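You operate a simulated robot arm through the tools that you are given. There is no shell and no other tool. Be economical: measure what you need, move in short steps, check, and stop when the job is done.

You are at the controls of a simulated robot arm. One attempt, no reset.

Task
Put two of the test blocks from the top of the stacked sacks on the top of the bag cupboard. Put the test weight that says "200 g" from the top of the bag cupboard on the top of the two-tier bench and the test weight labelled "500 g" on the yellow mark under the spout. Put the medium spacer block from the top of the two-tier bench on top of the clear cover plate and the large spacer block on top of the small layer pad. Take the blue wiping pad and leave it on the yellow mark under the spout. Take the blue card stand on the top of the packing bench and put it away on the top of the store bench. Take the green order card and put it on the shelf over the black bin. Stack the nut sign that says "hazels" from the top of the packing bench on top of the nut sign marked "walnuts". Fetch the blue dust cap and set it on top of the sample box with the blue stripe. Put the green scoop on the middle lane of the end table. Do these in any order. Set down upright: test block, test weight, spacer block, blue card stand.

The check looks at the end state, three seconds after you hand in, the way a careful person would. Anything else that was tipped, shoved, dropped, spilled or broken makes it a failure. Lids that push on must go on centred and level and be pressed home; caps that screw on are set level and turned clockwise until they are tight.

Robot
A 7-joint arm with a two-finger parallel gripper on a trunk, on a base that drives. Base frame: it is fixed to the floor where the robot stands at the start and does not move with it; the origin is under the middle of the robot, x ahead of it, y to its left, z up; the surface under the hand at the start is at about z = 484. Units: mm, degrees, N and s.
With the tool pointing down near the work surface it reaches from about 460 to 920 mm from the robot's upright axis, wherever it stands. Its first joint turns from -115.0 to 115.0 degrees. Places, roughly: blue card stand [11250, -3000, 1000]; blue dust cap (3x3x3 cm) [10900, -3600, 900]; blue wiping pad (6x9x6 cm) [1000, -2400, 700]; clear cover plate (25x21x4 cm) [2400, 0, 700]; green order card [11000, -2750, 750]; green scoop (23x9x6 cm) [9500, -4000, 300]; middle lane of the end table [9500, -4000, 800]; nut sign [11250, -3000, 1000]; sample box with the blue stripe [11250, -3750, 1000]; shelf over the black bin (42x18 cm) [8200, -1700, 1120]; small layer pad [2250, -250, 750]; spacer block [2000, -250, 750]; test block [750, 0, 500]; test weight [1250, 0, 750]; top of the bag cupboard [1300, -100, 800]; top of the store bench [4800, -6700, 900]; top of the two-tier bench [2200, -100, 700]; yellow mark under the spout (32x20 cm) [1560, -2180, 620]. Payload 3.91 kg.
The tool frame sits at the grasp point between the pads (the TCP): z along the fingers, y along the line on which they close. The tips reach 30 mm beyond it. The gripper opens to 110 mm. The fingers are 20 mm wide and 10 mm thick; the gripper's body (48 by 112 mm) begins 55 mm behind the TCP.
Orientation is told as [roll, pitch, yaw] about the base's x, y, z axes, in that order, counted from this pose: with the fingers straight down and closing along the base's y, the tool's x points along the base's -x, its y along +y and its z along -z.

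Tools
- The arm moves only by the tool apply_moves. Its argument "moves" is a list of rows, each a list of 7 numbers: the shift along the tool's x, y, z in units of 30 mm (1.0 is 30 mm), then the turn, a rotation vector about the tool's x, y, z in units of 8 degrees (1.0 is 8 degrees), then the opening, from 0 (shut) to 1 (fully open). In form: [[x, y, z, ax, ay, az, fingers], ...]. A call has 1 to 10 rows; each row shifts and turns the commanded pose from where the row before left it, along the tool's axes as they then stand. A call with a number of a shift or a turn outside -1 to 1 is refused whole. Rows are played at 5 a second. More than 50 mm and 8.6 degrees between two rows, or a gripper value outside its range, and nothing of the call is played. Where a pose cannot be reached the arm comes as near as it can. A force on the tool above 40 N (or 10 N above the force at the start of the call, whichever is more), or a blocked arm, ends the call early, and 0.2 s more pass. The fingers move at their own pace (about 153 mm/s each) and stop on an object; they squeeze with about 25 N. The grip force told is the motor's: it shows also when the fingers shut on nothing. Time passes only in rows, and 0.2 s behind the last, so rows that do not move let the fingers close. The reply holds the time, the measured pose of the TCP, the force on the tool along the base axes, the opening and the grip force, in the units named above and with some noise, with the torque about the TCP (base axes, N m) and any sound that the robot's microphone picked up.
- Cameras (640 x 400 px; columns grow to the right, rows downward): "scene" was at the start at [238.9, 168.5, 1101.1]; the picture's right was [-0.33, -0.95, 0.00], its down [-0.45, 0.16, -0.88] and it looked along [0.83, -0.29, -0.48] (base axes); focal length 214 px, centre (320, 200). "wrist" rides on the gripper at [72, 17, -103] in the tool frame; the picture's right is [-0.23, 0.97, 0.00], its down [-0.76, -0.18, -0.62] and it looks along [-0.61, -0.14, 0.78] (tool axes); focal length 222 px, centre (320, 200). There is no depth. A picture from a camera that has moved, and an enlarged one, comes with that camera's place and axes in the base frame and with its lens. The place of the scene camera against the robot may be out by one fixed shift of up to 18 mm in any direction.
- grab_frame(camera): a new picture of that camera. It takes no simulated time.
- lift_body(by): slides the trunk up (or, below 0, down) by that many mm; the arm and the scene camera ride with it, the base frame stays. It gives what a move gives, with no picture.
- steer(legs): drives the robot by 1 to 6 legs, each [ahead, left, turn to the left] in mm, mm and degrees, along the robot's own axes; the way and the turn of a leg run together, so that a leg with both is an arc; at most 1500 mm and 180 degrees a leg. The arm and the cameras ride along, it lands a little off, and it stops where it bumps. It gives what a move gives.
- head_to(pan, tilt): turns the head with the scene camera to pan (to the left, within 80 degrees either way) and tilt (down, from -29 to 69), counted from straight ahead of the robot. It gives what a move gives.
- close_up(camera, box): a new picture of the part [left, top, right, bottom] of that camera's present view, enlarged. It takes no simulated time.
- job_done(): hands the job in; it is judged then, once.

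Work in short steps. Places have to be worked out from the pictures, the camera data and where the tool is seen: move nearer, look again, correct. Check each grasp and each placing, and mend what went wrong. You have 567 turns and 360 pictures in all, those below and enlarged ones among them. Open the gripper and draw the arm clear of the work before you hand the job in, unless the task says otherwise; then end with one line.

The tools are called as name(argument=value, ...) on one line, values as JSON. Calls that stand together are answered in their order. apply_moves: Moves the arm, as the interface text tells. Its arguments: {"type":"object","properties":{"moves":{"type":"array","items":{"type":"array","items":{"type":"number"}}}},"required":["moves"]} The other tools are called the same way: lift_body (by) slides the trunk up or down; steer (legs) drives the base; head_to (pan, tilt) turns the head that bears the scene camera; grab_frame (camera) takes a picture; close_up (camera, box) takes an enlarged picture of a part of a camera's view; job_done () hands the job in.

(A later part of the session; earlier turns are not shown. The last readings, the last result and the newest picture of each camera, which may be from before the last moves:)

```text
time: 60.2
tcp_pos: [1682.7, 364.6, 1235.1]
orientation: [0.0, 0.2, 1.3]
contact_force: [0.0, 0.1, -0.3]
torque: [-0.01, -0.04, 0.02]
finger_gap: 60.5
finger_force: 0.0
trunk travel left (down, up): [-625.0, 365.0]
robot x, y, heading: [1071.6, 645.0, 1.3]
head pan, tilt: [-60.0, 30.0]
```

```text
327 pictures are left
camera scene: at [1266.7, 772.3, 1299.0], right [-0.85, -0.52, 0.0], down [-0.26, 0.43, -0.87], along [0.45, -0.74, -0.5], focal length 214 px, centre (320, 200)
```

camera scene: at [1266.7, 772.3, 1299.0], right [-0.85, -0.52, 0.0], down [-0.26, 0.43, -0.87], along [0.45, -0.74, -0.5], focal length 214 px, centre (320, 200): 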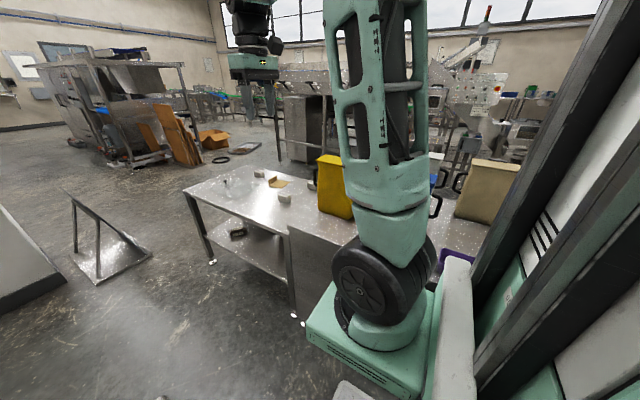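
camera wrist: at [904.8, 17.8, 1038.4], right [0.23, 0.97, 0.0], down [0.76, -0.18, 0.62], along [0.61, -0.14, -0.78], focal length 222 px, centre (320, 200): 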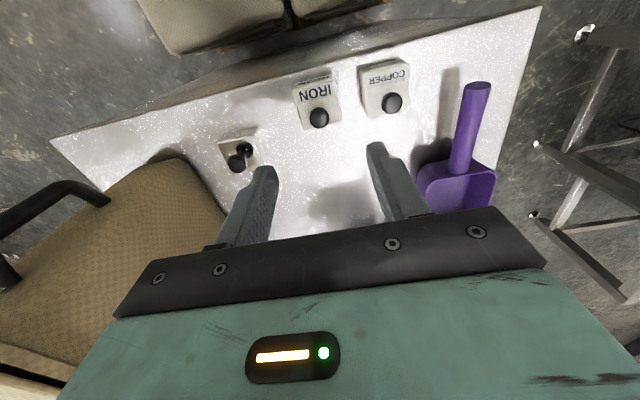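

The robot was blocked at x≈1070. I look around to find what it touched.

head_to(pan=40, tilt=60)

grab_frame(camera="scene")

head_to(pan=0, tilt=65)

grab_frame(camera="scene")

head_to(pan=80, tilt=60)

grab_frame(camera="scene")

```text
time: 62.0
tcp_pos: [1683.5, 364.3, 1233.6]
orientation: [0.0, 0.2, 1.4]
contact_force: [-1.1, -0.3, 0.0]
torque: [0.01, 0.01, 0.05]
finger_gap: 60.3
finger_force: 0.0
trunk travel left (down, up): [-625.0, 365.0]
robot x, y, heading: [1070.5, 647.5, 1.5]
head pan, tilt: [40.0, 60.0]
```

```text
326 pictures are left
camera scene: at [1269.6, 893.6, 1256.9], right [0.66, -0.75, 0.0], down [-0.65, -0.57, -0.5], along [0.38, 0.33, -0.87], focal length 214 px, centre (320, 200)
```

scene: 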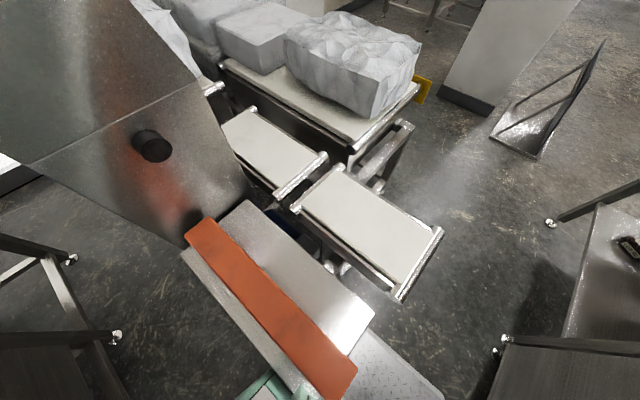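

```text
time: 63.1
tcp_pos: [1684.1, 363.3, 1234.5]
orientation: [0.0, 0.2, 1.4]
contact_force: [0.9, -0.2, 0.4]
torque: [0.01, 0.02, 0.01]
finger_gap: 60.5
finger_force: 0.0
trunk travel left (down, up): [-625.0, 365.0]
robot x, y, heading: [1072.6, 647.8, 1.4]
head pan, tilt: [0.0, 65.0]
```

```text
325 pictures are left
camera scene: at [1280.2, 851.1, 1251.3], right [0.03, -1.0, 0.0], down [-0.91, -0.02, -0.42], along [0.42, 0.01, -0.91], focal length 214 px, centre (320, 200)
```

scene: 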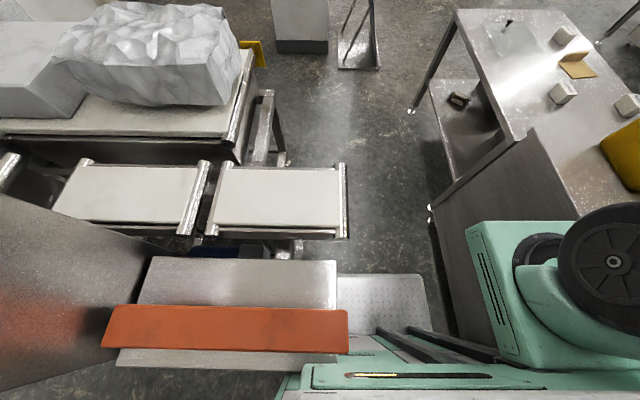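

```text
time: 64.6
tcp_pos: [1683.0, 363.4, 1234.4]
orientation: [0.0, 0.2, 1.4]
contact_force: [-0.2, -0.6, -0.2]
torque: [0.01, -0.07, 0.0]
finger_gap: 60.5
finger_force: 0.1
trunk travel left (down, up): [-625.0, 365.0]
robot x, y, heading: [1072.6, 650.1, 1.3]
head pan, tilt: [80.0, 60.0]
```

```text
324 pictures are left
camera scene: at [1229.6, 915.4, 1256.9], right [0.99, -0.15, 0.0], down [-0.13, -0.86, -0.5], along [0.08, 0.49, -0.87], focal length 214 px, centre (320, 200)
```

scene: 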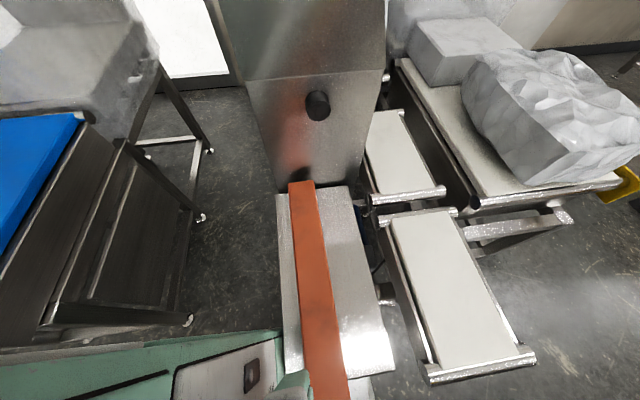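

The orange-belt machine sticks out to y≈810 on this side and the corridor is too narrow. I back out and go round by the right side, which is open.

steer(legs=[[-1200, -25, -1.4], [0, -1400, 0]])

head_to(pan=0, tilt=30)

grab_frame(camera="scene")

```text
time: 77.0
tcp_pos: [565.5, -1069.2, 1234.9]
orientation: [0.0, 0.3, 1.6]
contact_force: [-0.1, 0.7, 0.4]
torque: [0.02, 0.03, 0.01]
finger_gap: 60.5
finger_force: 0.1
trunk travel left (down, up): [-625.0, 365.0]
robot x, y, heading: [-46.4, -784.6, 1.4]
head pan, tilt: [80.0, 60.0]
```

```text
time: 78.5
tcp_pos: [565.5, -1068.9, 1235.2]
orientation: [0.1, 0.2, 1.6]
contact_force: [0.3, 0.6, 0.0]
torque: [0.02, -0.01, 0.0]
finger_gap: 60.4
finger_force: 0.2
trunk travel left (down, up): [-625.0, 365.0]
robot x, y, heading: [-47.8, -787.3, 1.5]
head pan, tilt: [0.0, 30.0]
```

```text
323 pictures are left
camera scene: at [190.4, -582.8, 1299.0], right [0.03, -1.0, 0.0], down [-0.5, -0.01, -0.87], along [0.87, 0.03, -0.5], focal length 214 px, centre (320, 200)
```

scene: 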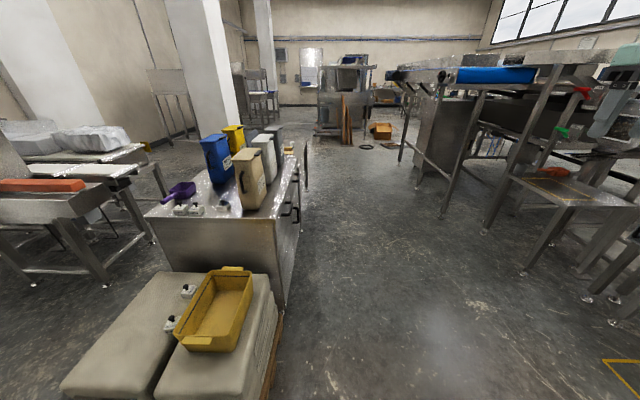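

The right side is wide open. I drive to x≈1250 beside the cupboard at y≈−770.

steer(legs=[[1300, -20, -1.4]])

head_to(pan=75, tilt=30)

grab_frame(camera="scene")

```text
time: 85.1
tcp_pos: [1865.3, -1106.5, 1234.5]
orientation: [-0.1, 0.2, -0.9]
contact_force: [0.5, 0.7, 0.0]
torque: [0.02, -0.01, -0.03]
finger_gap: 60.7
finger_force: 0.0
trunk travel left (down, up): [-625.0, 365.0]
robot x, y, heading: [1266.8, -796.3, -0.9]
head pan, tilt: [0.0, 30.0]
```

```text
time: 86.6
tcp_pos: [1865.6, -1107.0, 1235.4]
orientation: [0.0, 0.2, -0.8]
contact_force: [-0.6, 0.2, 0.4]
torque: [-0.03, -0.02, 0.03]
finger_gap: 60.2
finger_force: 0.1
trunk travel left (down, up): [-625.0, 365.0]
robot x, y, heading: [1266.5, -795.6, -1.2]
head pan, tilt: [75.0, 30.0]
```

```text
322 pictures are left
camera scene: at [1446.8, -515.5, 1299.0], right [0.96, -0.27, 0.0], down [-0.14, -0.48, -0.87], along [0.24, 0.83, -0.5], focal length 214 px, centre (320, 200)
```

scene: 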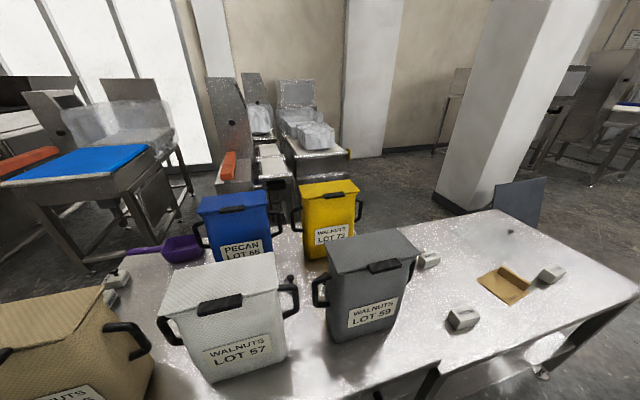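

Now I see bags from the right and the two-tier bench with spacer blocks. I zoom in on each.

close_up(camera="scene", box=[265, 250, 335, 310])

close_up(camera="scene", box=[400, 220, 640, 370])

close_up(camera="scene", box=[80, 220, 180, 310])

```text
6.67 times, centred on (300, 280) of scene
camera zoom: at [1446.8, -515.5, 1299.0], right [0.96, -0.27, 0.0], down [-0.14, -0.48, -0.87], along [0.24, 0.83, -0.5], focal length 1430 px, centre (453, -333)
```

zoom: 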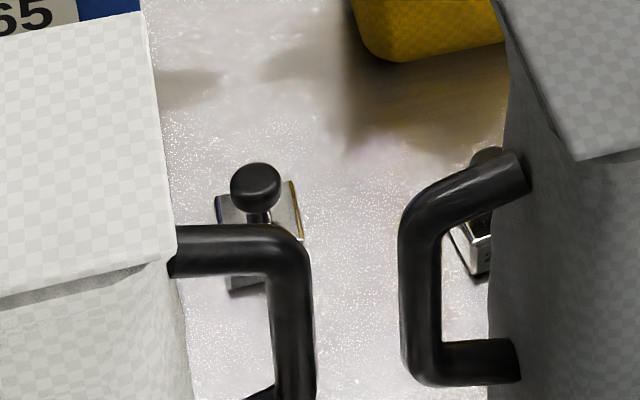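

```text
2.67 times, centred on (520, 295) of scene
camera zoom: at [1446.8, -515.5, 1299.0], right [0.96, -0.27, 0.0], down [-0.14, -0.48, -0.87], along [0.24, 0.83, -0.5], focal length 572 px, centre (-213, -53)
```

zoom: 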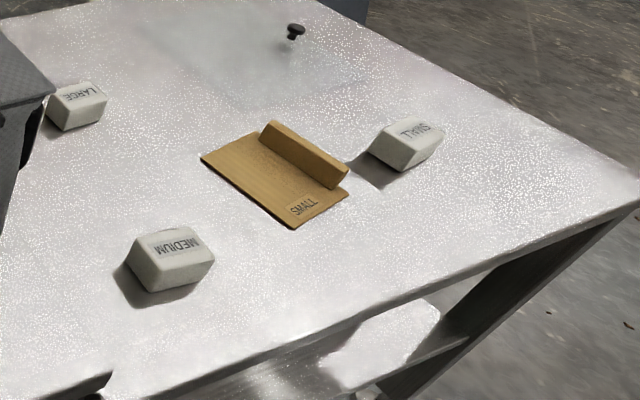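

```text
4.44 times, centred on (130, 265) of scene
camera zoom: at [1446.8, -515.5, 1299.0], right [0.96, -0.27, 0.0], down [-0.14, -0.48, -0.87], along [0.24, 0.83, -0.5], focal length 953 px, centre (1164, -89)
```

zoom: 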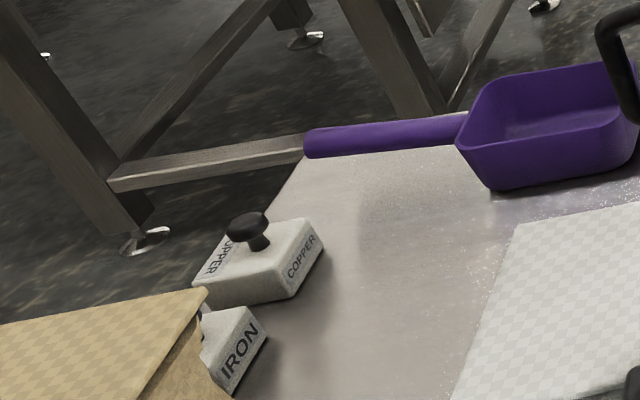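

Spacers LARGE, MEDIUM, SMALL, the SMALL pad and the clear plate (knob) are identified. First I bring the hand over the weights at (1480,−96), via a wide arc staying high.

apply_moves(moves=[[0.1, 1, 0, 0, 0, 0, 0.6], [0.1, 1, 0, 0, 0, 0, 0.6], [0.1, 1, 0, 0, 0, 0, 0.6], [0.1, 1, 0, 0, 0, 0, 0.6], [0.1, 1, 0, 0, 0, 0, 0.6], [0.1, 1, 0, 0, 0, 0, 0.6], [0.1, 1, 0, 0, 0, 0, 0.6], [0.1, 1, 0, 0, 0, 0, 0.6], [0.1, 1, 0, 0, 0, 0, 0.6], [0.1, 1, 0, 0, 0, 0, 0.6]])

apply_moves(moves=[[0.1, 1, 0, 0, 0, 0, 0.6], [0.1, 1, 0, 0, 0, 0, 0.6], [0.1, 1, 0, 0, 0, 0, 0.6], [0.1, 1, 0, 0, 0, 0, 0.6], [0.1, 1, 0, 0, 0, 0, 0.6], [0.1, 1, 0, 0, 0, 0, 0.6], [0.1, 1, 0, 0, 0, 0, 0.6], [0.5, 1, 0, 0, 0, 0, 0.6], [0.7, 1, 0, 0, 0, 0, 0.6], [0.7, 1, 0, 0, 0, 0, 0.6]])

apply_moves(moves=[[0.7, 1, 0, 0, 0, 0, 0.6], [0.7, 1, 0, 0, 0, 0, 0.6], [0.7, 1, 0, 0, 0, 0, 0.6], [0.7, 1, 0, 0, 0, 0, 0.6], [0.7, 1, 0, 0, 0, 0, 0.6], [0.7, 1, 0, 0, 0, 0, 0.6], [0.7, 1, 0, 0, 0, 0, 0.6], [0.7, 1, 0, 0, 0, 0, 0.6], [0.7, 1, 0, 0, 0, 0, 0.6], [0.7, 1, 0, 0, 0, 0, 0.6]])

grab_frame(camera="wrist")

```text
time: 88.8
tcp_pos: [1839.7, -808.5, 1236.6]
orientation: [0.1, 0.2, -1.0]
contact_force: [1.4, -0.1, 0.9]
torque: [0.01, 0.02, -0.01]
finger_gap: 65.9
finger_force: 0.0
trunk travel left (down, up): [-625.0, 365.0]
robot x, y, heading: [1263.2, -798.9, -1.0]
head pan, tilt: [75.0, 30.0]
```

```text
time: 91.0
tcp_pos: [1767.5, -505.1, 1236.0]
orientation: [0.1, 0.2, -0.9]
contact_force: [-0.6, 0.6, 0.0]
torque: [0.05, -0.03, -0.01]
finger_gap: 66.2
finger_force: 0.1
trunk travel left (down, up): [-625.0, 365.0]
robot x, y, heading: [1268.3, -797.6, -1.0]
head pan, tilt: [75.0, 30.0]
```

```text
time: 93.2
tcp_pos: [1626.1, -324.3, 1226.2]
orientation: [0.0, 0.2, -0.9]
contact_force: [0.2, -0.1, 0.0]
torque: [0.02, 0.0, -0.01]
finger_gap: 65.8
finger_force: 0.0
out of reach, approached as far as the arm can: row 6, 7, 8, 9, 10
trunk travel left (down, up): [-625.0, 365.0]
robot x, y, heading: [1265.5, -802.7, -0.8]
head pan, tilt: [75.0, 30.0]
```

```text
318 pictures are left
camera wrist: at [1554.0, -307.0, 1330.6], right [0.24, 0.97, 0.0], down [0.76, -0.19, 0.62], along [0.6, -0.15, -0.78], focal length 222 px, centre (320, 200)
```

wrist: 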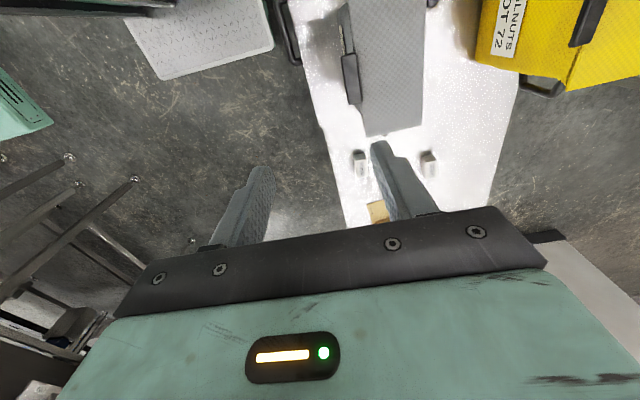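

The fixed yaw limits the arm to the left. I turn the base to face the cupboard (heading 90) instead; the hand stays well above the bags.

steer(legs=[[0, 0, 91]])

head_to(pan=0, tilt=30)

grab_frame(camera="scene")

```text
time: 97.5
tcp_pos: [785.7, -445.9, 1227.0]
orientation: [0.1, 0.2, 90.0]
contact_force: [-0.2, 0.6, -0.9]
torque: [-0.03, -0.01, -0.01]
finger_gap: 66.4
finger_force: 0.1
trunk travel left (down, up): [-625.0, 365.0]
robot x, y, heading: [1267.1, -798.1, 89.9]
head pan, tilt: [75.0, 30.0]
```

```text
time: 98.9
tcp_pos: [785.7, -445.8, 1227.1]
orientation: [0.0, 0.2, 90.1]
contact_force: [0.3, -0.3, -1.6]
torque: [0.03, -0.03, -0.02]
finger_gap: 66.1
finger_force: 0.0
trunk travel left (down, up): [-625.0, 365.0]
robot x, y, heading: [1270.5, -800.1, 90.2]
head pan, tilt: [0.0, 30.0]
```

```text
317 pictures are left
camera scene: at [1071.7, -572.6, 1299.0], right [1.0, 0.0, 0.0], down [0.0, -0.5, -0.87], along [0.0, 0.87, -0.5], focal length 214 px, centre (320, 200)
```

scene: 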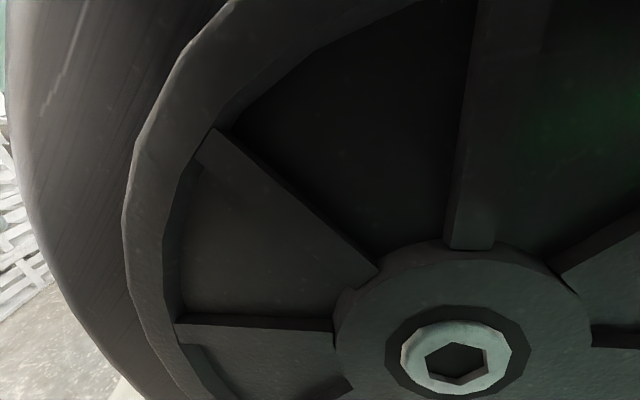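

The elbow blocks the head camera. I swing the hand to the robot's front.

apply_moves(moves=[[-0.41, -0.97, 0, 0, 0, 0, 0.6], [-0.41, -0.97, 0, 0, 0, 0, 0.6], [-0.41, -0.97, 0, 0, 0, 0, 0.6], [-0.41, -0.97, 0, 0, 0, 0, 0.6], [-0.41, -0.97, 0, 0, 0, 0, 0.6], [-0.41, -0.97, 0, 0, 0, 0, 0.6], [-0.41, -0.97, 0, 0, 0, 0, 0.6], [-0.41, -0.97, 0, 0, 0, 0, 0.6], [-0.41, -0.97, 0, 0, 0, 0, 0.6], [-0.41, -0.97, 0, 0, 0, 0, 0.6]])

apply_moves(moves=[[-0.41, -0.97, 0, 0, 0, 0, 0.6], [-0.41, -0.97, 0, 0, 0, 0, 0.6], [-0.41, -0.97, 0, 0, 0, 0, 0.6], [-0.41, -0.97, 0, 0, 0, 0, 0.6], [-0.41, -0.97, 0, 0, 0, 0, 0.6], [-0.41, -0.97, 0, 0, 0, 0, 0.6], [-0.41, -0.97, 0, 0, 0, 0, 0.6], [-0.41, -0.97, 0, 0, 0, 0, 0.6], [-0.41, -0.97, 0, 0, 0, 0, 0.6], [-0.41, -0.97, 0, 0, 0, 0, 0.6]])

grab_frame(camera="scene")

grab_frame(camera="wrist")

```text
time: 101.1
tcp_pos: [1078.7, -324.5, 1228.4]
orientation: [0.0, 0.2, 90.0]
contact_force: [0.0, 0.0, 0.9]
torque: [-0.02, -0.03, -0.01]
finger_gap: 66.1
finger_force: 0.1
trunk travel left (down, up): [-625.0, 365.0]
robot x, y, heading: [1266.1, -797.6, 90.1]
head pan, tilt: [0.0, 30.0]
```

```text
time: 103.3
tcp_pos: [1371.3, -199.2, 1226.6]
orientation: [0.0, 0.1, 90.0]
contact_force: [-1.3, 0.1, -0.6]
torque: [-0.02, -0.03, 0.0]
finger_gap: 66.3
finger_force: 0.2
trunk travel left (down, up): [-625.0, 365.0]
robot x, y, heading: [1266.5, -797.0, 90.0]
head pan, tilt: [0.0, 30.0]
```

```text
316 pictures are left
camera scene: at [1071.5, -572.8, 1299.0], right [1.0, 0.0, 0.0], down [0.0, -0.5, -0.87], along [0.0, 0.87, -0.5], focal length 214 px, centre (320, 200)
```

scene: 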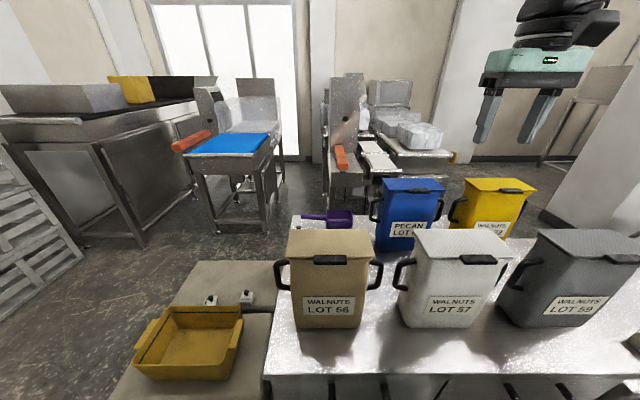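

```text
315 pictures are left
camera wrist: at [1352.6, -271.9, 1330.1], right [-0.97, 0.23, 0.0], down [0.18, 0.76, 0.62], along [0.14, 0.6, -0.78], focal length 222 px, centre (320, 200)
```

wrist: 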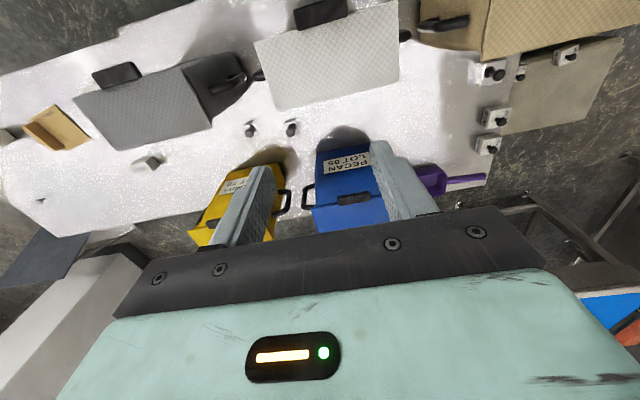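

Good overhead view. I zoom on the weights.

close_up(camera="wrist", box=[225, 95, 325, 160])

close_up(camera="wrist", box=[460, 45, 540, 165])

```text
6.15 times, centred on (275, 128) of wrist
camera zoom: at [1352.6, -271.9, 1330.1], right [-0.97, 0.23, 0.0], down [0.18, 0.76, 0.62], along [0.14, 0.6, -0.78], focal length 1367 px, centre (597, 646)
```

zoom: 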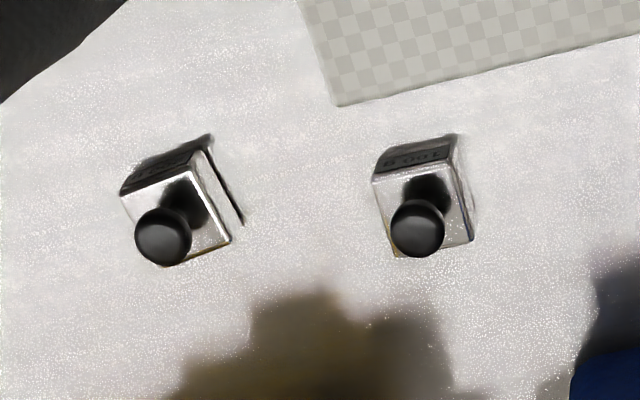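

```text
3.33 times, centred on (500, 105) of wrist
camera zoom: at [1352.6, -271.9, 1330.1], right [-0.97, 0.23, 0.0], down [0.18, 0.76, 0.62], along [0.14, 0.6, -0.78], focal length 740 px, centre (-280, 517)
```

zoom: 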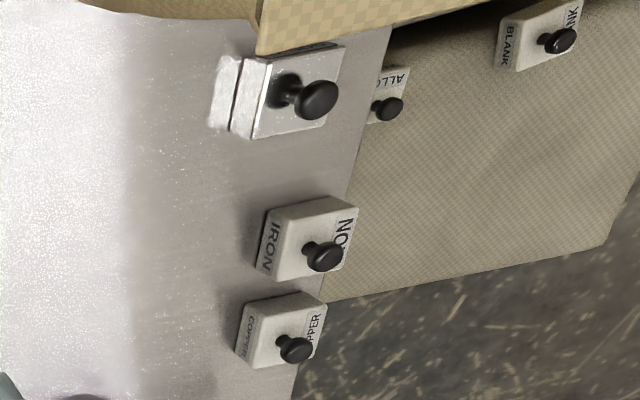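

Labels are on the south faces but unreadable from here. I move lower, above the corridor between the bags at about (1490,−130,1080), to read them.

apply_moves(moves=[[-0.46, -0.8, 1, 0, 0, 0, 0.6], [-0.46, -0.8, 1, 0, 0, 0, 0.6], [-0.46, -0.8, 1, 0, 0, 0, 0.6], [-0.46, -0.8, 1, 0, 0, 0, 0.6], [-0.46, -0.8, 0.8, 0, 0, 0, 0.6]])

grab_frame(camera="wrist")

```text
time: 104.5
tcp_pos: [1487.6, -134.5, 1080.5]
orientation: [0.1, 0.2, 90.1]
contact_force: [0.2, -0.7, 0.6]
torque: [0.02, -0.02, -0.02]
finger_gap: 66.0
finger_force: 0.1
trunk travel left (down, up): [-625.0, 365.0]
robot x, y, heading: [1266.2, -796.8, 90.0]
head pan, tilt: [0.0, 30.0]
```

```text
312 pictures are left
camera wrist: at [1471.6, -207.0, 1184.2], right [-0.97, 0.23, 0.0], down [0.18, 0.76, 0.62], along [0.14, 0.6, -0.78], focal length 222 px, centre (320, 200)
```

wrist: 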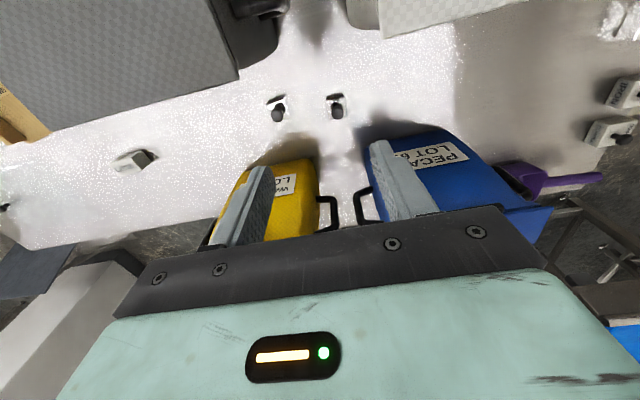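

close_up(camera="wrist", box=[260, 80, 360, 140])

```text
6.40 times, centred on (310, 110) of wrist
camera zoom: at [1471.6, -207.0, 1184.2], right [-0.97, 0.23, 0.0], down [0.18, 0.76, 0.62], along [0.14, 0.6, -0.78], focal length 1422 px, centre (384, 776)
```

zoom: 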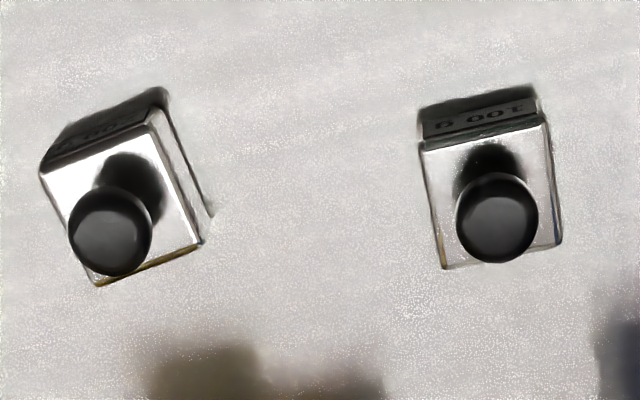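

close_up(camera="wrist", box=[264, 90, 294, 110])

close_up(camera="wrist", box=[322, 90, 352, 110])

```text
16.00 times, centred on (279, 100) of wrist
camera zoom: at [1471.6, -207.0, 1184.2], right [-0.97, 0.23, 0.0], down [0.18, 0.76, 0.62], along [0.14, 0.6, -0.78], focal length 3554 px, centre (976, 1800)
```

zoom: 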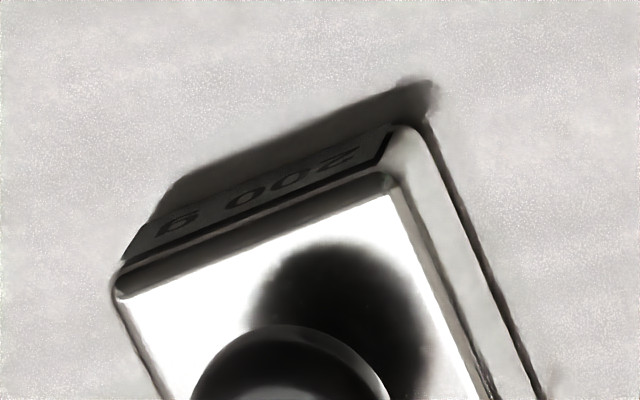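

```text
16.00 times, centred on (337, 100) of wrist
camera zoom: at [1471.6, -207.0, 1184.2], right [-0.97, 0.23, 0.0], down [0.18, 0.76, 0.62], along [0.14, 0.6, -0.78], focal length 3554 px, centre (48, 1800)
```

zoom: 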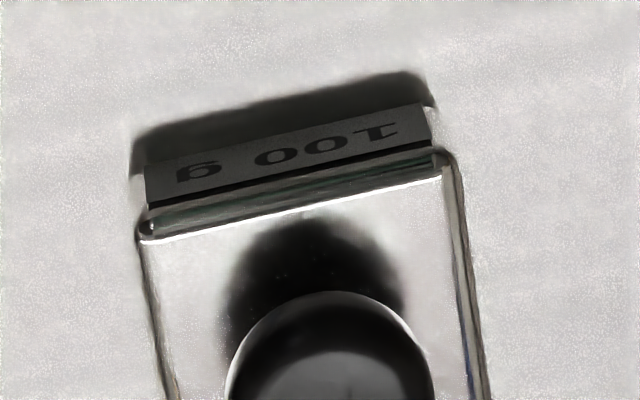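

Left weight (≈(1567,−109), yaw ≈7°) is "200 g", the middle one "100 g", so the near one should be 500 g. The wrist camera would come too near the grey bag with this yaw, so I try turning the hand clockwise to yaw ≈7°, which gives clearance.

apply_moves(moves=[[0, 0, 0, 0, 0, 1, 0.6], [0, 0, 0, 0, 0, 1, 0.6], [0, 0, 0, 0, 0, 1, 0.6], [0, 0, 0, 0, 0, 1, 0.6], [0, 0, 0, 0, 0, 1, 0.6], [0, 0, 0, 0, 0, 1, 0.6], [0, 0, 0, 0, 0, 1, 0.6], [0, 0, 0, 0, 0, 1, 0.6], [0, 0, 0, 0, 0, 1, 0.6], [0, 0, 0, 0, 0, 1, 0.6]])

grab_frame(camera="wrist")

```text
time: 106.7
tcp_pos: [1488.3, -130.3, 1080.8]
orientation: [-0.1, 0.1, 9.8]
contact_force: [0.1, 0.0, 0.2]
torque: [0.02, 0.01, -0.02]
finger_gap: 66.0
finger_force: 0.1
trunk travel left (down, up): [-625.0, 365.0]
robot x, y, heading: [1266.2, -797.8, 89.8]
head pan, tilt: [0.0, 30.0]
```

```text
308 pictures are left
camera wrist: at [1413.9, -126.7, 1184.3], right [0.06, 1.0, 0.0], down [0.78, -0.04, 0.62], along [0.62, -0.04, -0.78], focal length 222 px, centre (320, 200)
```

wrist: 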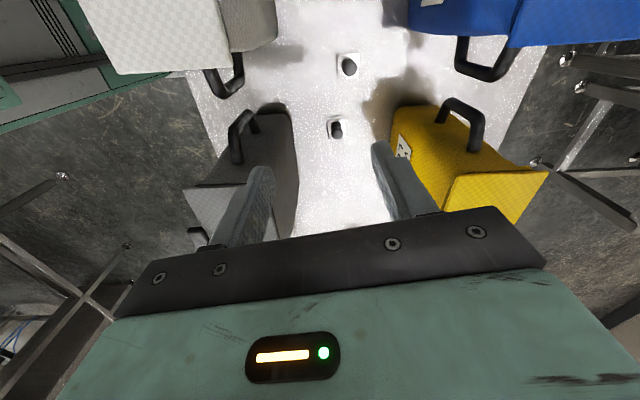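

Reachable. 200 g is confirmed at (1565,−108). I move over it and descend to z≈860 to check.

apply_moves(moves=[[-0.9, 0.08, 0, 0, 0, 0.3, 0.6], [-0.9, 0.08, 0, 0, 0, 0, 0.6], [-0.88, 0.08, 0, 0, 0, 0, 0.6], [0, 0, 1, 0, 0, 0, 0.6], [0, 0, 1, 0, 0, 0, 0.6], [0, 0, 1, 0, 0, 0, 0.6], [0, 0, 1, 0, 0, 0, 0.6], [0, 0, 1, 0, 0, 0, 0.6]])

grab_frame(camera="wrist")

```text
time: 108.5
tcp_pos: [1567.3, -113.6, 929.1]
orientation: [-0.2, 0.1, 7.6]
contact_force: [-0.3, 0.2, 0.5]
torque: [0.0, -0.01, 0.05]
finger_gap: 65.9
finger_force: 0.1
trunk travel left (down, up): [-625.0, 365.0]
robot x, y, heading: [1264.7, -799.1, 90.1]
head pan, tilt: [0.0, 30.0]
```

```text
307 pictures are left
camera wrist: at [1493.4, -105.7, 1033.1], right [0.1, 1.0, 0.0], down [0.78, -0.07, 0.62], along [0.62, -0.06, -0.78], focal length 222 px, centre (320, 200)
```

wrist: 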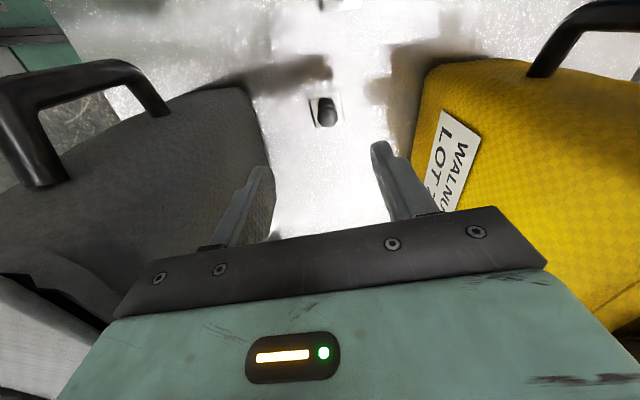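

Aligned; small shift of +6 mm in y and descend 129 mm, then close.

apply_moves(moves=[[0, 0.2, 1, 0, 0, 0, 0.6], [0, 0, 1, 0, 0, 0, 0.6], [0, 0, 1, 0, 0, 0, 0.6], [0, 0, 0.8, 0, 0, 0, 0.6], [0, 0, 0.5, 0, 0, 0, 0.6], [0, 0, 0, 0, 0, 0, 0], [0, 0, 0, 0, 0, 0, 0], [0, 0, 0, 0, 0, 0, 0]])

grab_frame(camera="wrist")

```text
time: 110.3
tcp_pos: [1566.3, -105.6, 801.3]
orientation: [-0.3, 0.1, 7.6]
contact_force: [1.7, 1.2, -0.4]
torque: [-0.04, 0.02, 0.02]
finger_gap: 35.6
finger_force: 25.2
trunk travel left (down, up): [-625.0, 365.0]
robot x, y, heading: [1264.7, -798.4, 90.2]
head pan, tilt: [0.0, 30.0]
```

```text
306 pictures are left
camera wrist: at [1492.6, -99.1, 905.2], right [0.1, 1.0, 0.0], down [0.78, -0.07, 0.62], along [0.62, -0.06, -0.78], focal length 222 px, centre (320, 200)
```

wrist: 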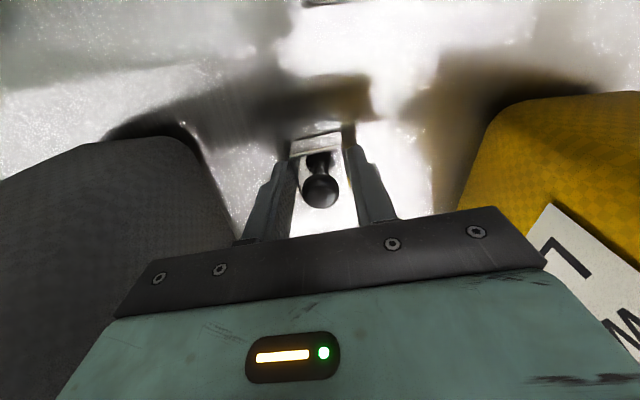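

200 g is gripped. Lift straight up clear of the bags.

apply_moves(moves=[[0, 0, -1, 0, 0, 0, 0], [0, 0, -1, 0, 0, 0, 0], [0, 0, -1, 0, 0, 0, 0], [0, 0, -1, 0, 0, 0, 0], [0, 0, -1, 0, 0, 0, 0], [0, 0, -1, 0, 0, 0, 0], [0, 0, -1, 0, 0, 0, 0], [0, 0, -1, 0, 0, 0, 0], [0, 0, -1, 0, 0, 0, 0], [0, 0, -1, 0, 0, 0, 0]])

steer(legs=[[0, -700, 0]])

grab_frame(camera="scene")

grab_frame(camera="wrist")

```text
time: 112.5
tcp_pos: [1564.5, -107.7, 1100.9]
orientation: [-0.2, 0.1, 7.5]
contact_force: [0.0, -0.2, -1.5]
torque: [-0.03, 0.0, -0.02]
finger_gap: 35.5
finger_force: 25.3
trunk travel left (down, up): [-625.0, 365.0]
robot x, y, heading: [1268.7, -799.6, 90.1]
head pan, tilt: [0.0, 30.0]
```

```text
time: 116.4
tcp_pos: [2281.7, -119.0, 1101.5]
orientation: [-0.1, 0.2, 6.7]
contact_force: [-0.1, -0.9, -1.9]
torque: [0.01, 0.06, 0.0]
finger_gap: 35.8
finger_force: 24.9
trunk travel left (down, up): [-625.0, 365.0]
robot x, y, heading: [1971.7, -805.0, 89.2]
head pan, tilt: [0.0, 30.0]
```

```text
305 pictures are left
camera scene: at [1781.4, -575.1, 1299.0], right [1.0, -0.02, 0.0], down [-0.01, -0.5, -0.87], along [0.01, 0.87, -0.5], focal length 214 px, centre (320, 200)
```

scene: 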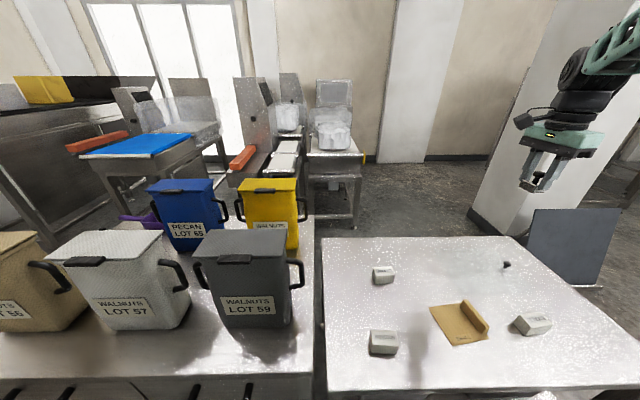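

```text
304 pictures are left
camera wrist: at [2207.9, -110.4, 1204.8], right [0.11, 0.99, 0.0], down [0.78, -0.09, 0.62], along [0.62, -0.07, -0.78], focal length 222 px, centre (320, 200)
```

wrist: 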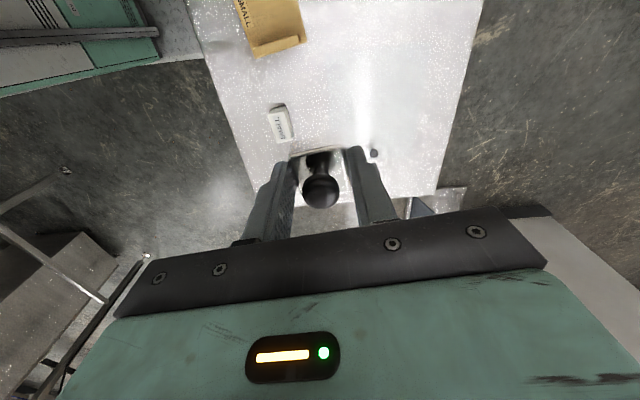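

The bench surface seems to be near z≈680 and (2120,−70) is free. I carry the weight there and descend to about z 800, then look.

apply_moves(moves=[[0.86, 0.375, 0.5, 0, 0, 0, 0], [0.86, 0.375, 0.5, 0, 0, 0, 0], [0.86, 0.375, 0.5, 0, 0, 0, 0], [0.86, 0.375, 1, 0, 0, 0, 0], [0.86, 0.375, 1, 0, 0, 0, 0], [0.86, 0.375, 1, 0, 0, 0, 0], [0, 0, 1, 0, 0, 0, 0], [0, 0, 1, 0, 0, 0, 0], [0, 0, 1, 0, 0, 0, 0], [0, 0, 1, 0, 0, 0, 0]])

grab_frame(camera="wrist")

grab_frame(camera="scene")

```text
time: 118.6
tcp_pos: [2122.7, -71.7, 846.7]
orientation: [-0.1, 0.0, 6.6]
contact_force: [0.1, -0.4, -0.4]
torque: [0.02, -0.03, 0.0]
finger_gap: 35.7
finger_force: 25.3
trunk travel left (down, up): [-625.0, 365.0]
robot x, y, heading: [1975.5, -804.2, 89.1]
head pan, tilt: [0.0, 30.0]
```

```text
303 pictures are left
camera wrist: at [2048.7, -62.5, 950.3], right [0.11, 0.99, 0.0], down [0.78, -0.09, 0.62], along [0.62, -0.07, -0.78], focal length 222 px, centre (320, 200)
```

wrist: 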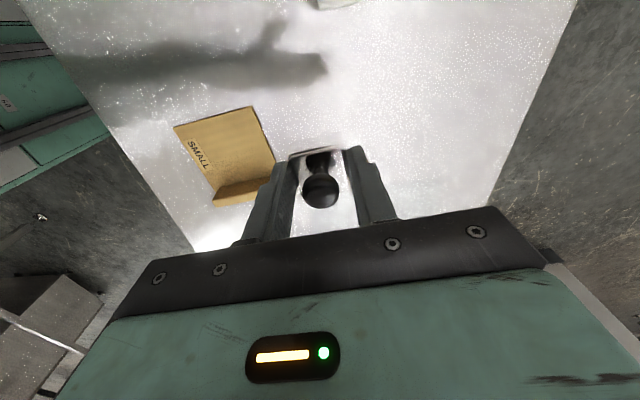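

```text
302 pictures are left
camera scene: at [1781.3, -575.4, 1299.1], right [1.0, -0.02, 0.0], down [-0.01, -0.5, -0.87], along [0.01, 0.87, -0.5], focal length 214 px, centre (320, 200)
```

scene: 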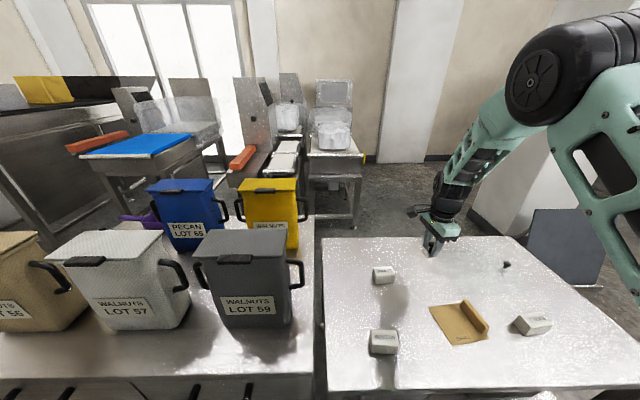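

Clear below. Descend to ~745, then small steps to contact.

apply_moves(moves=[[0, 0, 1, 0, 0, 0, 0], [0, 0, 1, 0, 0, 0, 0], [0, 0, 1, 0, 0, 0, 0], [0, 0, 0.3, 0, 0, 0, 0], [0, 0, 0.2, 0, 0, 0, 0], [0, 0, 0.2, 0, 0, 0, 0]])

apply_moves(moves=[[0, 0, 0.13, 0, 0, 0, 0], [0, 0, 0.13, 0, 0, 0, 0], [0, 0, 0.13, 0, 0, 0, 0]])

grab_frame(camera="wrist")

```text
time: 120.0
tcp_pos: [2119.1, -70.9, 734.4]
orientation: [-0.1, 0.2, 6.7]
contact_force: [0.0, 0.3, -1.9]
torque: [0.02, -0.01, 0.02]
finger_gap: 35.7
finger_force: 24.5
trunk travel left (down, up): [-625.0, 365.0]
robot x, y, heading: [1969.3, -803.3, 89.0]
head pan, tilt: [0.0, 30.0]
```

```text
time: 120.8
tcp_pos: [2120.4, -71.5, 724.6]
orientation: [-0.2, 0.1, 6.8]
contact_force: [-0.2, -0.4, -2.8]
torque: [0.0, -0.01, -0.03]
finger_gap: 35.7
finger_force: 24.7
trunk travel left (down, up): [-625.0, 365.0]
robot x, y, heading: [1970.6, -804.9, 89.1]
head pan, tilt: [0.0, 30.0]
```

```text
301 pictures are left
camera wrist: at [2046.2, -63.9, 827.3], right [0.11, 0.99, 0.0], down [0.78, -0.09, 0.62], along [0.62, -0.07, -0.78], focal length 222 px, centre (320, 200)
```

wrist: 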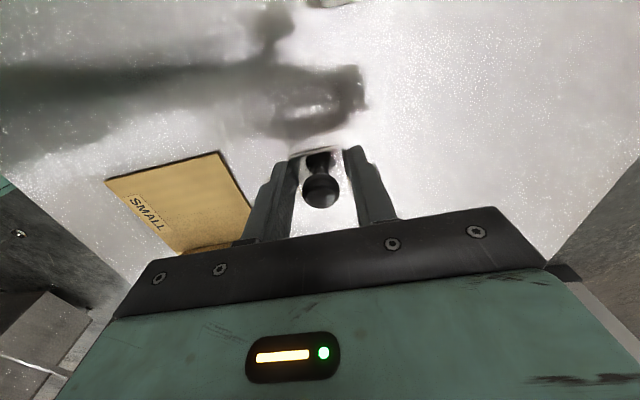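

Bench surface triangulates at z≈660. Continue down carefully.

apply_moves(moves=[[0, 0, 0.2, 0, 0, 0, 0], [0, 0, 0.2, 0, 0, 0, 0], [0, 0, 0.13, 0, 0, 0, 0], [0, 0, 0.13, 0, 0, 0, 0]])

```text
time: 121.8
tcp_pos: [2120.6, -72.3, 704.6]
orientation: [-0.2, 0.2, 6.6]
contact_force: [0.1, -0.1, -2.5]
torque: [0.04, 0.03, 0.01]
finger_gap: 35.4
finger_force: 24.9
trunk travel left (down, up): [-625.0, 365.0]
robot x, y, heading: [1970.7, -802.9, 88.9]
head pan, tilt: [0.0, 30.0]
```

apply_moves(moves=[[0, 0, 0.13, 0, 0, 0, 0], [0, 0, 0.13, 0, 0, 0, 0], [0, 0, 0.13, 0, 0, 0, 0]])

close_up(camera="scene", box=[360, 210, 480, 310])

```text
time: 122.6
tcp_pos: [2120.0, -71.5, 695.2]
orientation: [0.0, 0.2, 6.7]
contact_force: [1.0, -2.3, 17.9]
torque: [-0.05, -0.01, -0.02]
finger_gap: 35.7
finger_force: 24.8
trunk travel left (down, up): [-625.0, 365.0]
robot x, y, heading: [1971.9, -804.4, 88.8]
head pan, tilt: [0.0, 30.0]
```

```text
4.00 times, centred on (420, 260) of scene
camera zoom: at [1781.2, -575.9, 1299.2], right [1.0, -0.02, 0.0], down [-0.01, -0.5, -0.87], along [0.01, 0.87, -0.5], focal length 858 px, centre (-80, -40)
```

zoom: 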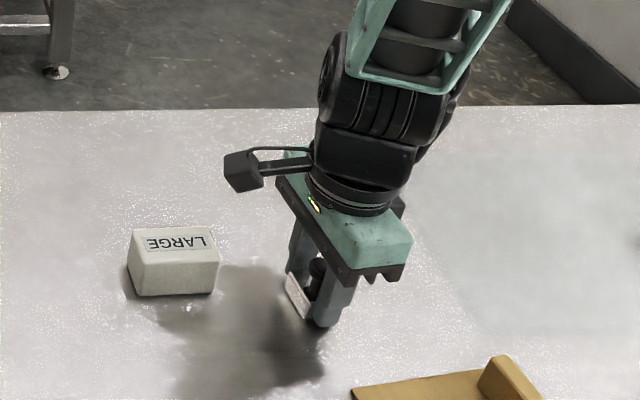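

Contact (bench z≈657). Ease off, open, rise.

apply_moves(moves=[[0, 0, -0.1, 0, 0, 0, 0], [0, 0, 0, 0, 0, 0, 0.6], [0, 0, 0, 0, 0, 0, 0.6], [0, 0, -0.5, 0, 0, 0, 0.6], [0, 0, -1, 0, 0, 0, 0.6], [0, 0, -1, 0, 0, 0, 0.6], [0, 0, -1, 0, 0, 0, 0.6], [0, 0, -1, 0, 0, 0, 0.6], [0, 0, -1, 0, 0, 0, 0.6]])

grab_frame(camera="wrist")

close_up(camera="scene", box=[320, 220, 640, 400])

```text
time: 124.6
tcp_pos: [2122.3, -70.3, 861.7]
orientation: [-0.3, 0.2, 6.7]
contact_force: [-0.5, 0.2, -1.3]
torque: [-0.02, 0.03, 0.0]
finger_gap: 66.0
finger_force: 0.0
trunk travel left (down, up): [-625.0, 365.0]
robot x, y, heading: [1972.7, -803.7, 89.1]
head pan, tilt: [0.0, 30.0]
```

```text
299 pictures are left
camera wrist: at [2047.3, -61.3, 963.5], right [0.11, 0.99, 0.0], down [0.78, -0.09, 0.62], along [0.62, -0.07, -0.78], focal length 222 px, centre (320, 200)
```

wrist: 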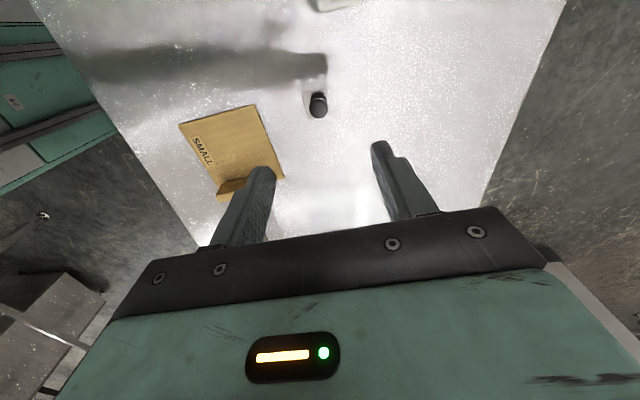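

```text
2.00 times, centred on (480, 310) of scene
camera zoom: at [1781.3, -574.9, 1298.9], right [1.0, -0.02, 0.0], down [-0.01, -0.5, -0.87], along [0.01, 0.87, -0.5], focal length 429 px, centre (0, -20)
```

zoom: 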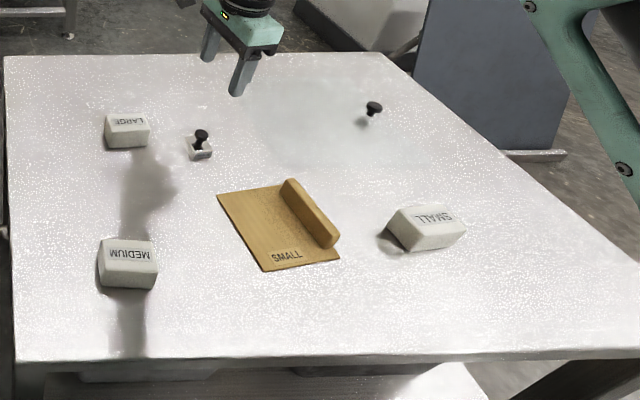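

The 200 g weight stands. Next LARGE: I move over it near (2003,−63) and look.

apply_moves(moves=[[0.97, 0.17, 0, 0, 0, 0, 0.9], [0.97, 0.17, 0, 0, 0, 0, 0.9], [0.97, 0.17, 0, 0, 0, 0, 0.9], [0.97, 0.17, 0, 0, 0, 0, 0.9]])

grab_frame(camera="wrist")

```text
time: 125.6
tcp_pos: [2001.1, -64.5, 861.4]
orientation: [-0.2, 0.2, 6.5]
contact_force: [-0.3, 0.3, -0.8]
torque: [0.02, 0.03, 0.01]
finger_gap: 99.3
finger_force: 0.1
trunk travel left (down, up): [-625.0, 365.0]
robot x, y, heading: [1969.4, -806.2, 89.0]
head pan, tilt: [0.0, 30.0]
```

```text
297 pictures are left
camera wrist: at [1927.4, -56.3, 964.0], right [0.11, 0.99, 0.0], down [0.78, -0.09, 0.62], along [0.62, -0.07, -0.78], focal length 222 px, centre (320, 200)
```

wrist: 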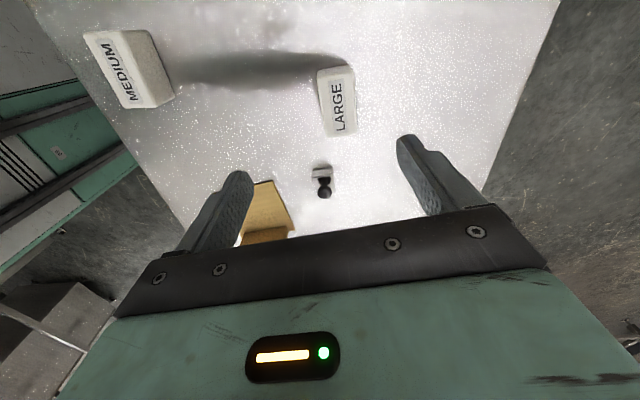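

LARGE is about 72×36 mm at (2001,−44), yaw ≈5°, so the hand is nearly aligned. I shift +20 in y, descend and grip.

apply_moves(moves=[[0.08, 0.66, 1, 0, 0, 0, 0.9], [0, 0, 1, 0, 0, 0, 0.9], [0, 0, 1, 0, 0, 0, 0.9], [0, 0, 1, 0, 0, 0, 0.9], [0, 0, 1, 0, 0, 0, 0.9], [0, 0, 0.45, 0, 0, 0, 0.9], [0, 0, 0, 0, 0, 0, 0], [0, 0, 0, 0, 0, 0, 0], [0, 0, 0, 0, 0, 0, 0]])

grab_frame(camera="wrist")

```text
time: 127.6
tcp_pos: [1999.4, -45.0, 696.4]
orientation: [-0.2, 0.1, 6.6]
contact_force: [-0.7, -0.9, -0.5]
torque: [0.03, -0.04, -0.02]
finger_gap: 39.6
finger_force: 25.5
trunk travel left (down, up): [-625.0, 365.0]
robot x, y, heading: [1975.1, -803.1, 88.9]
head pan, tilt: [0.0, 30.0]
```

```text
296 pictures are left
camera wrist: at [1924.4, -36.8, 800.0], right [0.11, 0.99, 0.0], down [0.78, -0.09, 0.62], along [0.62, -0.07, -0.78], focal length 222 px, centre (320, 200)
```

wrist: 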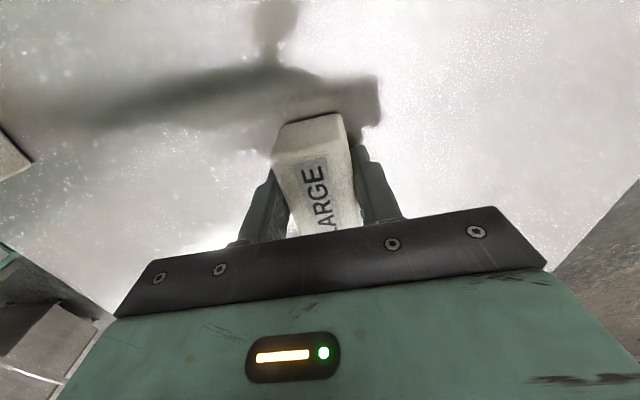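

Gripped. Lift, then turn the hand +90° (so the block's long side lies along y).

apply_moves(moves=[[0, 0, -1, 0, 0, 0, 0], [0, 0, -1, 0, 0, 0, 0], [0, 0, -1, 0, 0, 0, 0], [0, 0, -1, 0, 0, 0, 0], [0, 0, -1, 0, 0, -1, 0], [0, 0, 0, 0, 0, -1, 0], [0, 0, 0, 0, 0, -1, 0], [0, 0, 0, 0, 0, -1, 0], [0, 0, 0, 0, 0, -1, 0], [0, 0, 0, 0, 0, -1, 0]])

apply_moves(moves=[[0, 0, 0, 0, 0, -1, 0], [0, 0, 0, 0, 0, -1, 0], [0, 0, 0, 0, 0, -1, 0], [0, 0, 0, 0, 0, -1, 0], [0, 0, 0, 0, 0, -1, 0], [0, 0, 0, 0, 0, -0.3, 0], [0, -1, 0, 0, 0, 0, 0], [0, -1, 0, 0, 0, 0, 0]])

grab_frame(camera="wrist")

```text
time: 129.8
tcp_pos: [1995.9, -42.9, 846.5]
orientation: [-0.1, 0.2, 54.8]
contact_force: [0.2, -1.0, -1.5]
torque: [0.02, 0.02, -0.01]
finger_gap: 39.7
finger_force: 25.1
trunk travel left (down, up): [-625.0, 365.0]
robot x, y, heading: [1974.1, -803.6, 88.9]
head pan, tilt: [0.0, 30.0]
```

```text
time: 131.6
tcp_pos: [2056.7, -36.2, 847.0]
orientation: [0.0, 0.3, 97.2]
contact_force: [-1.4, -0.3, -1.5]
torque: [0.01, -0.01, 0.02]
finger_gap: 40.0
finger_force: 25.0
trunk travel left (down, up): [-625.0, 365.0]
robot x, y, heading: [1972.8, -806.8, 89.1]
head pan, tilt: [0.0, 30.0]
```

```text
295 pictures are left
camera wrist: at [2048.9, -110.5, 950.2], right [-0.99, 0.1, 0.0], down [0.08, 0.78, 0.62], along [0.06, 0.62, -0.78], focal length 222 px, centre (320, 200)
```

wrist: 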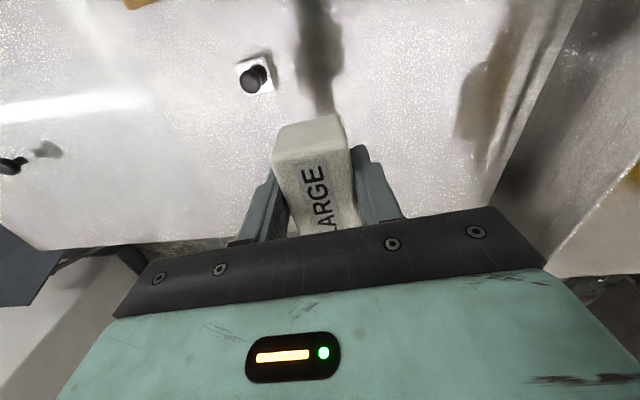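

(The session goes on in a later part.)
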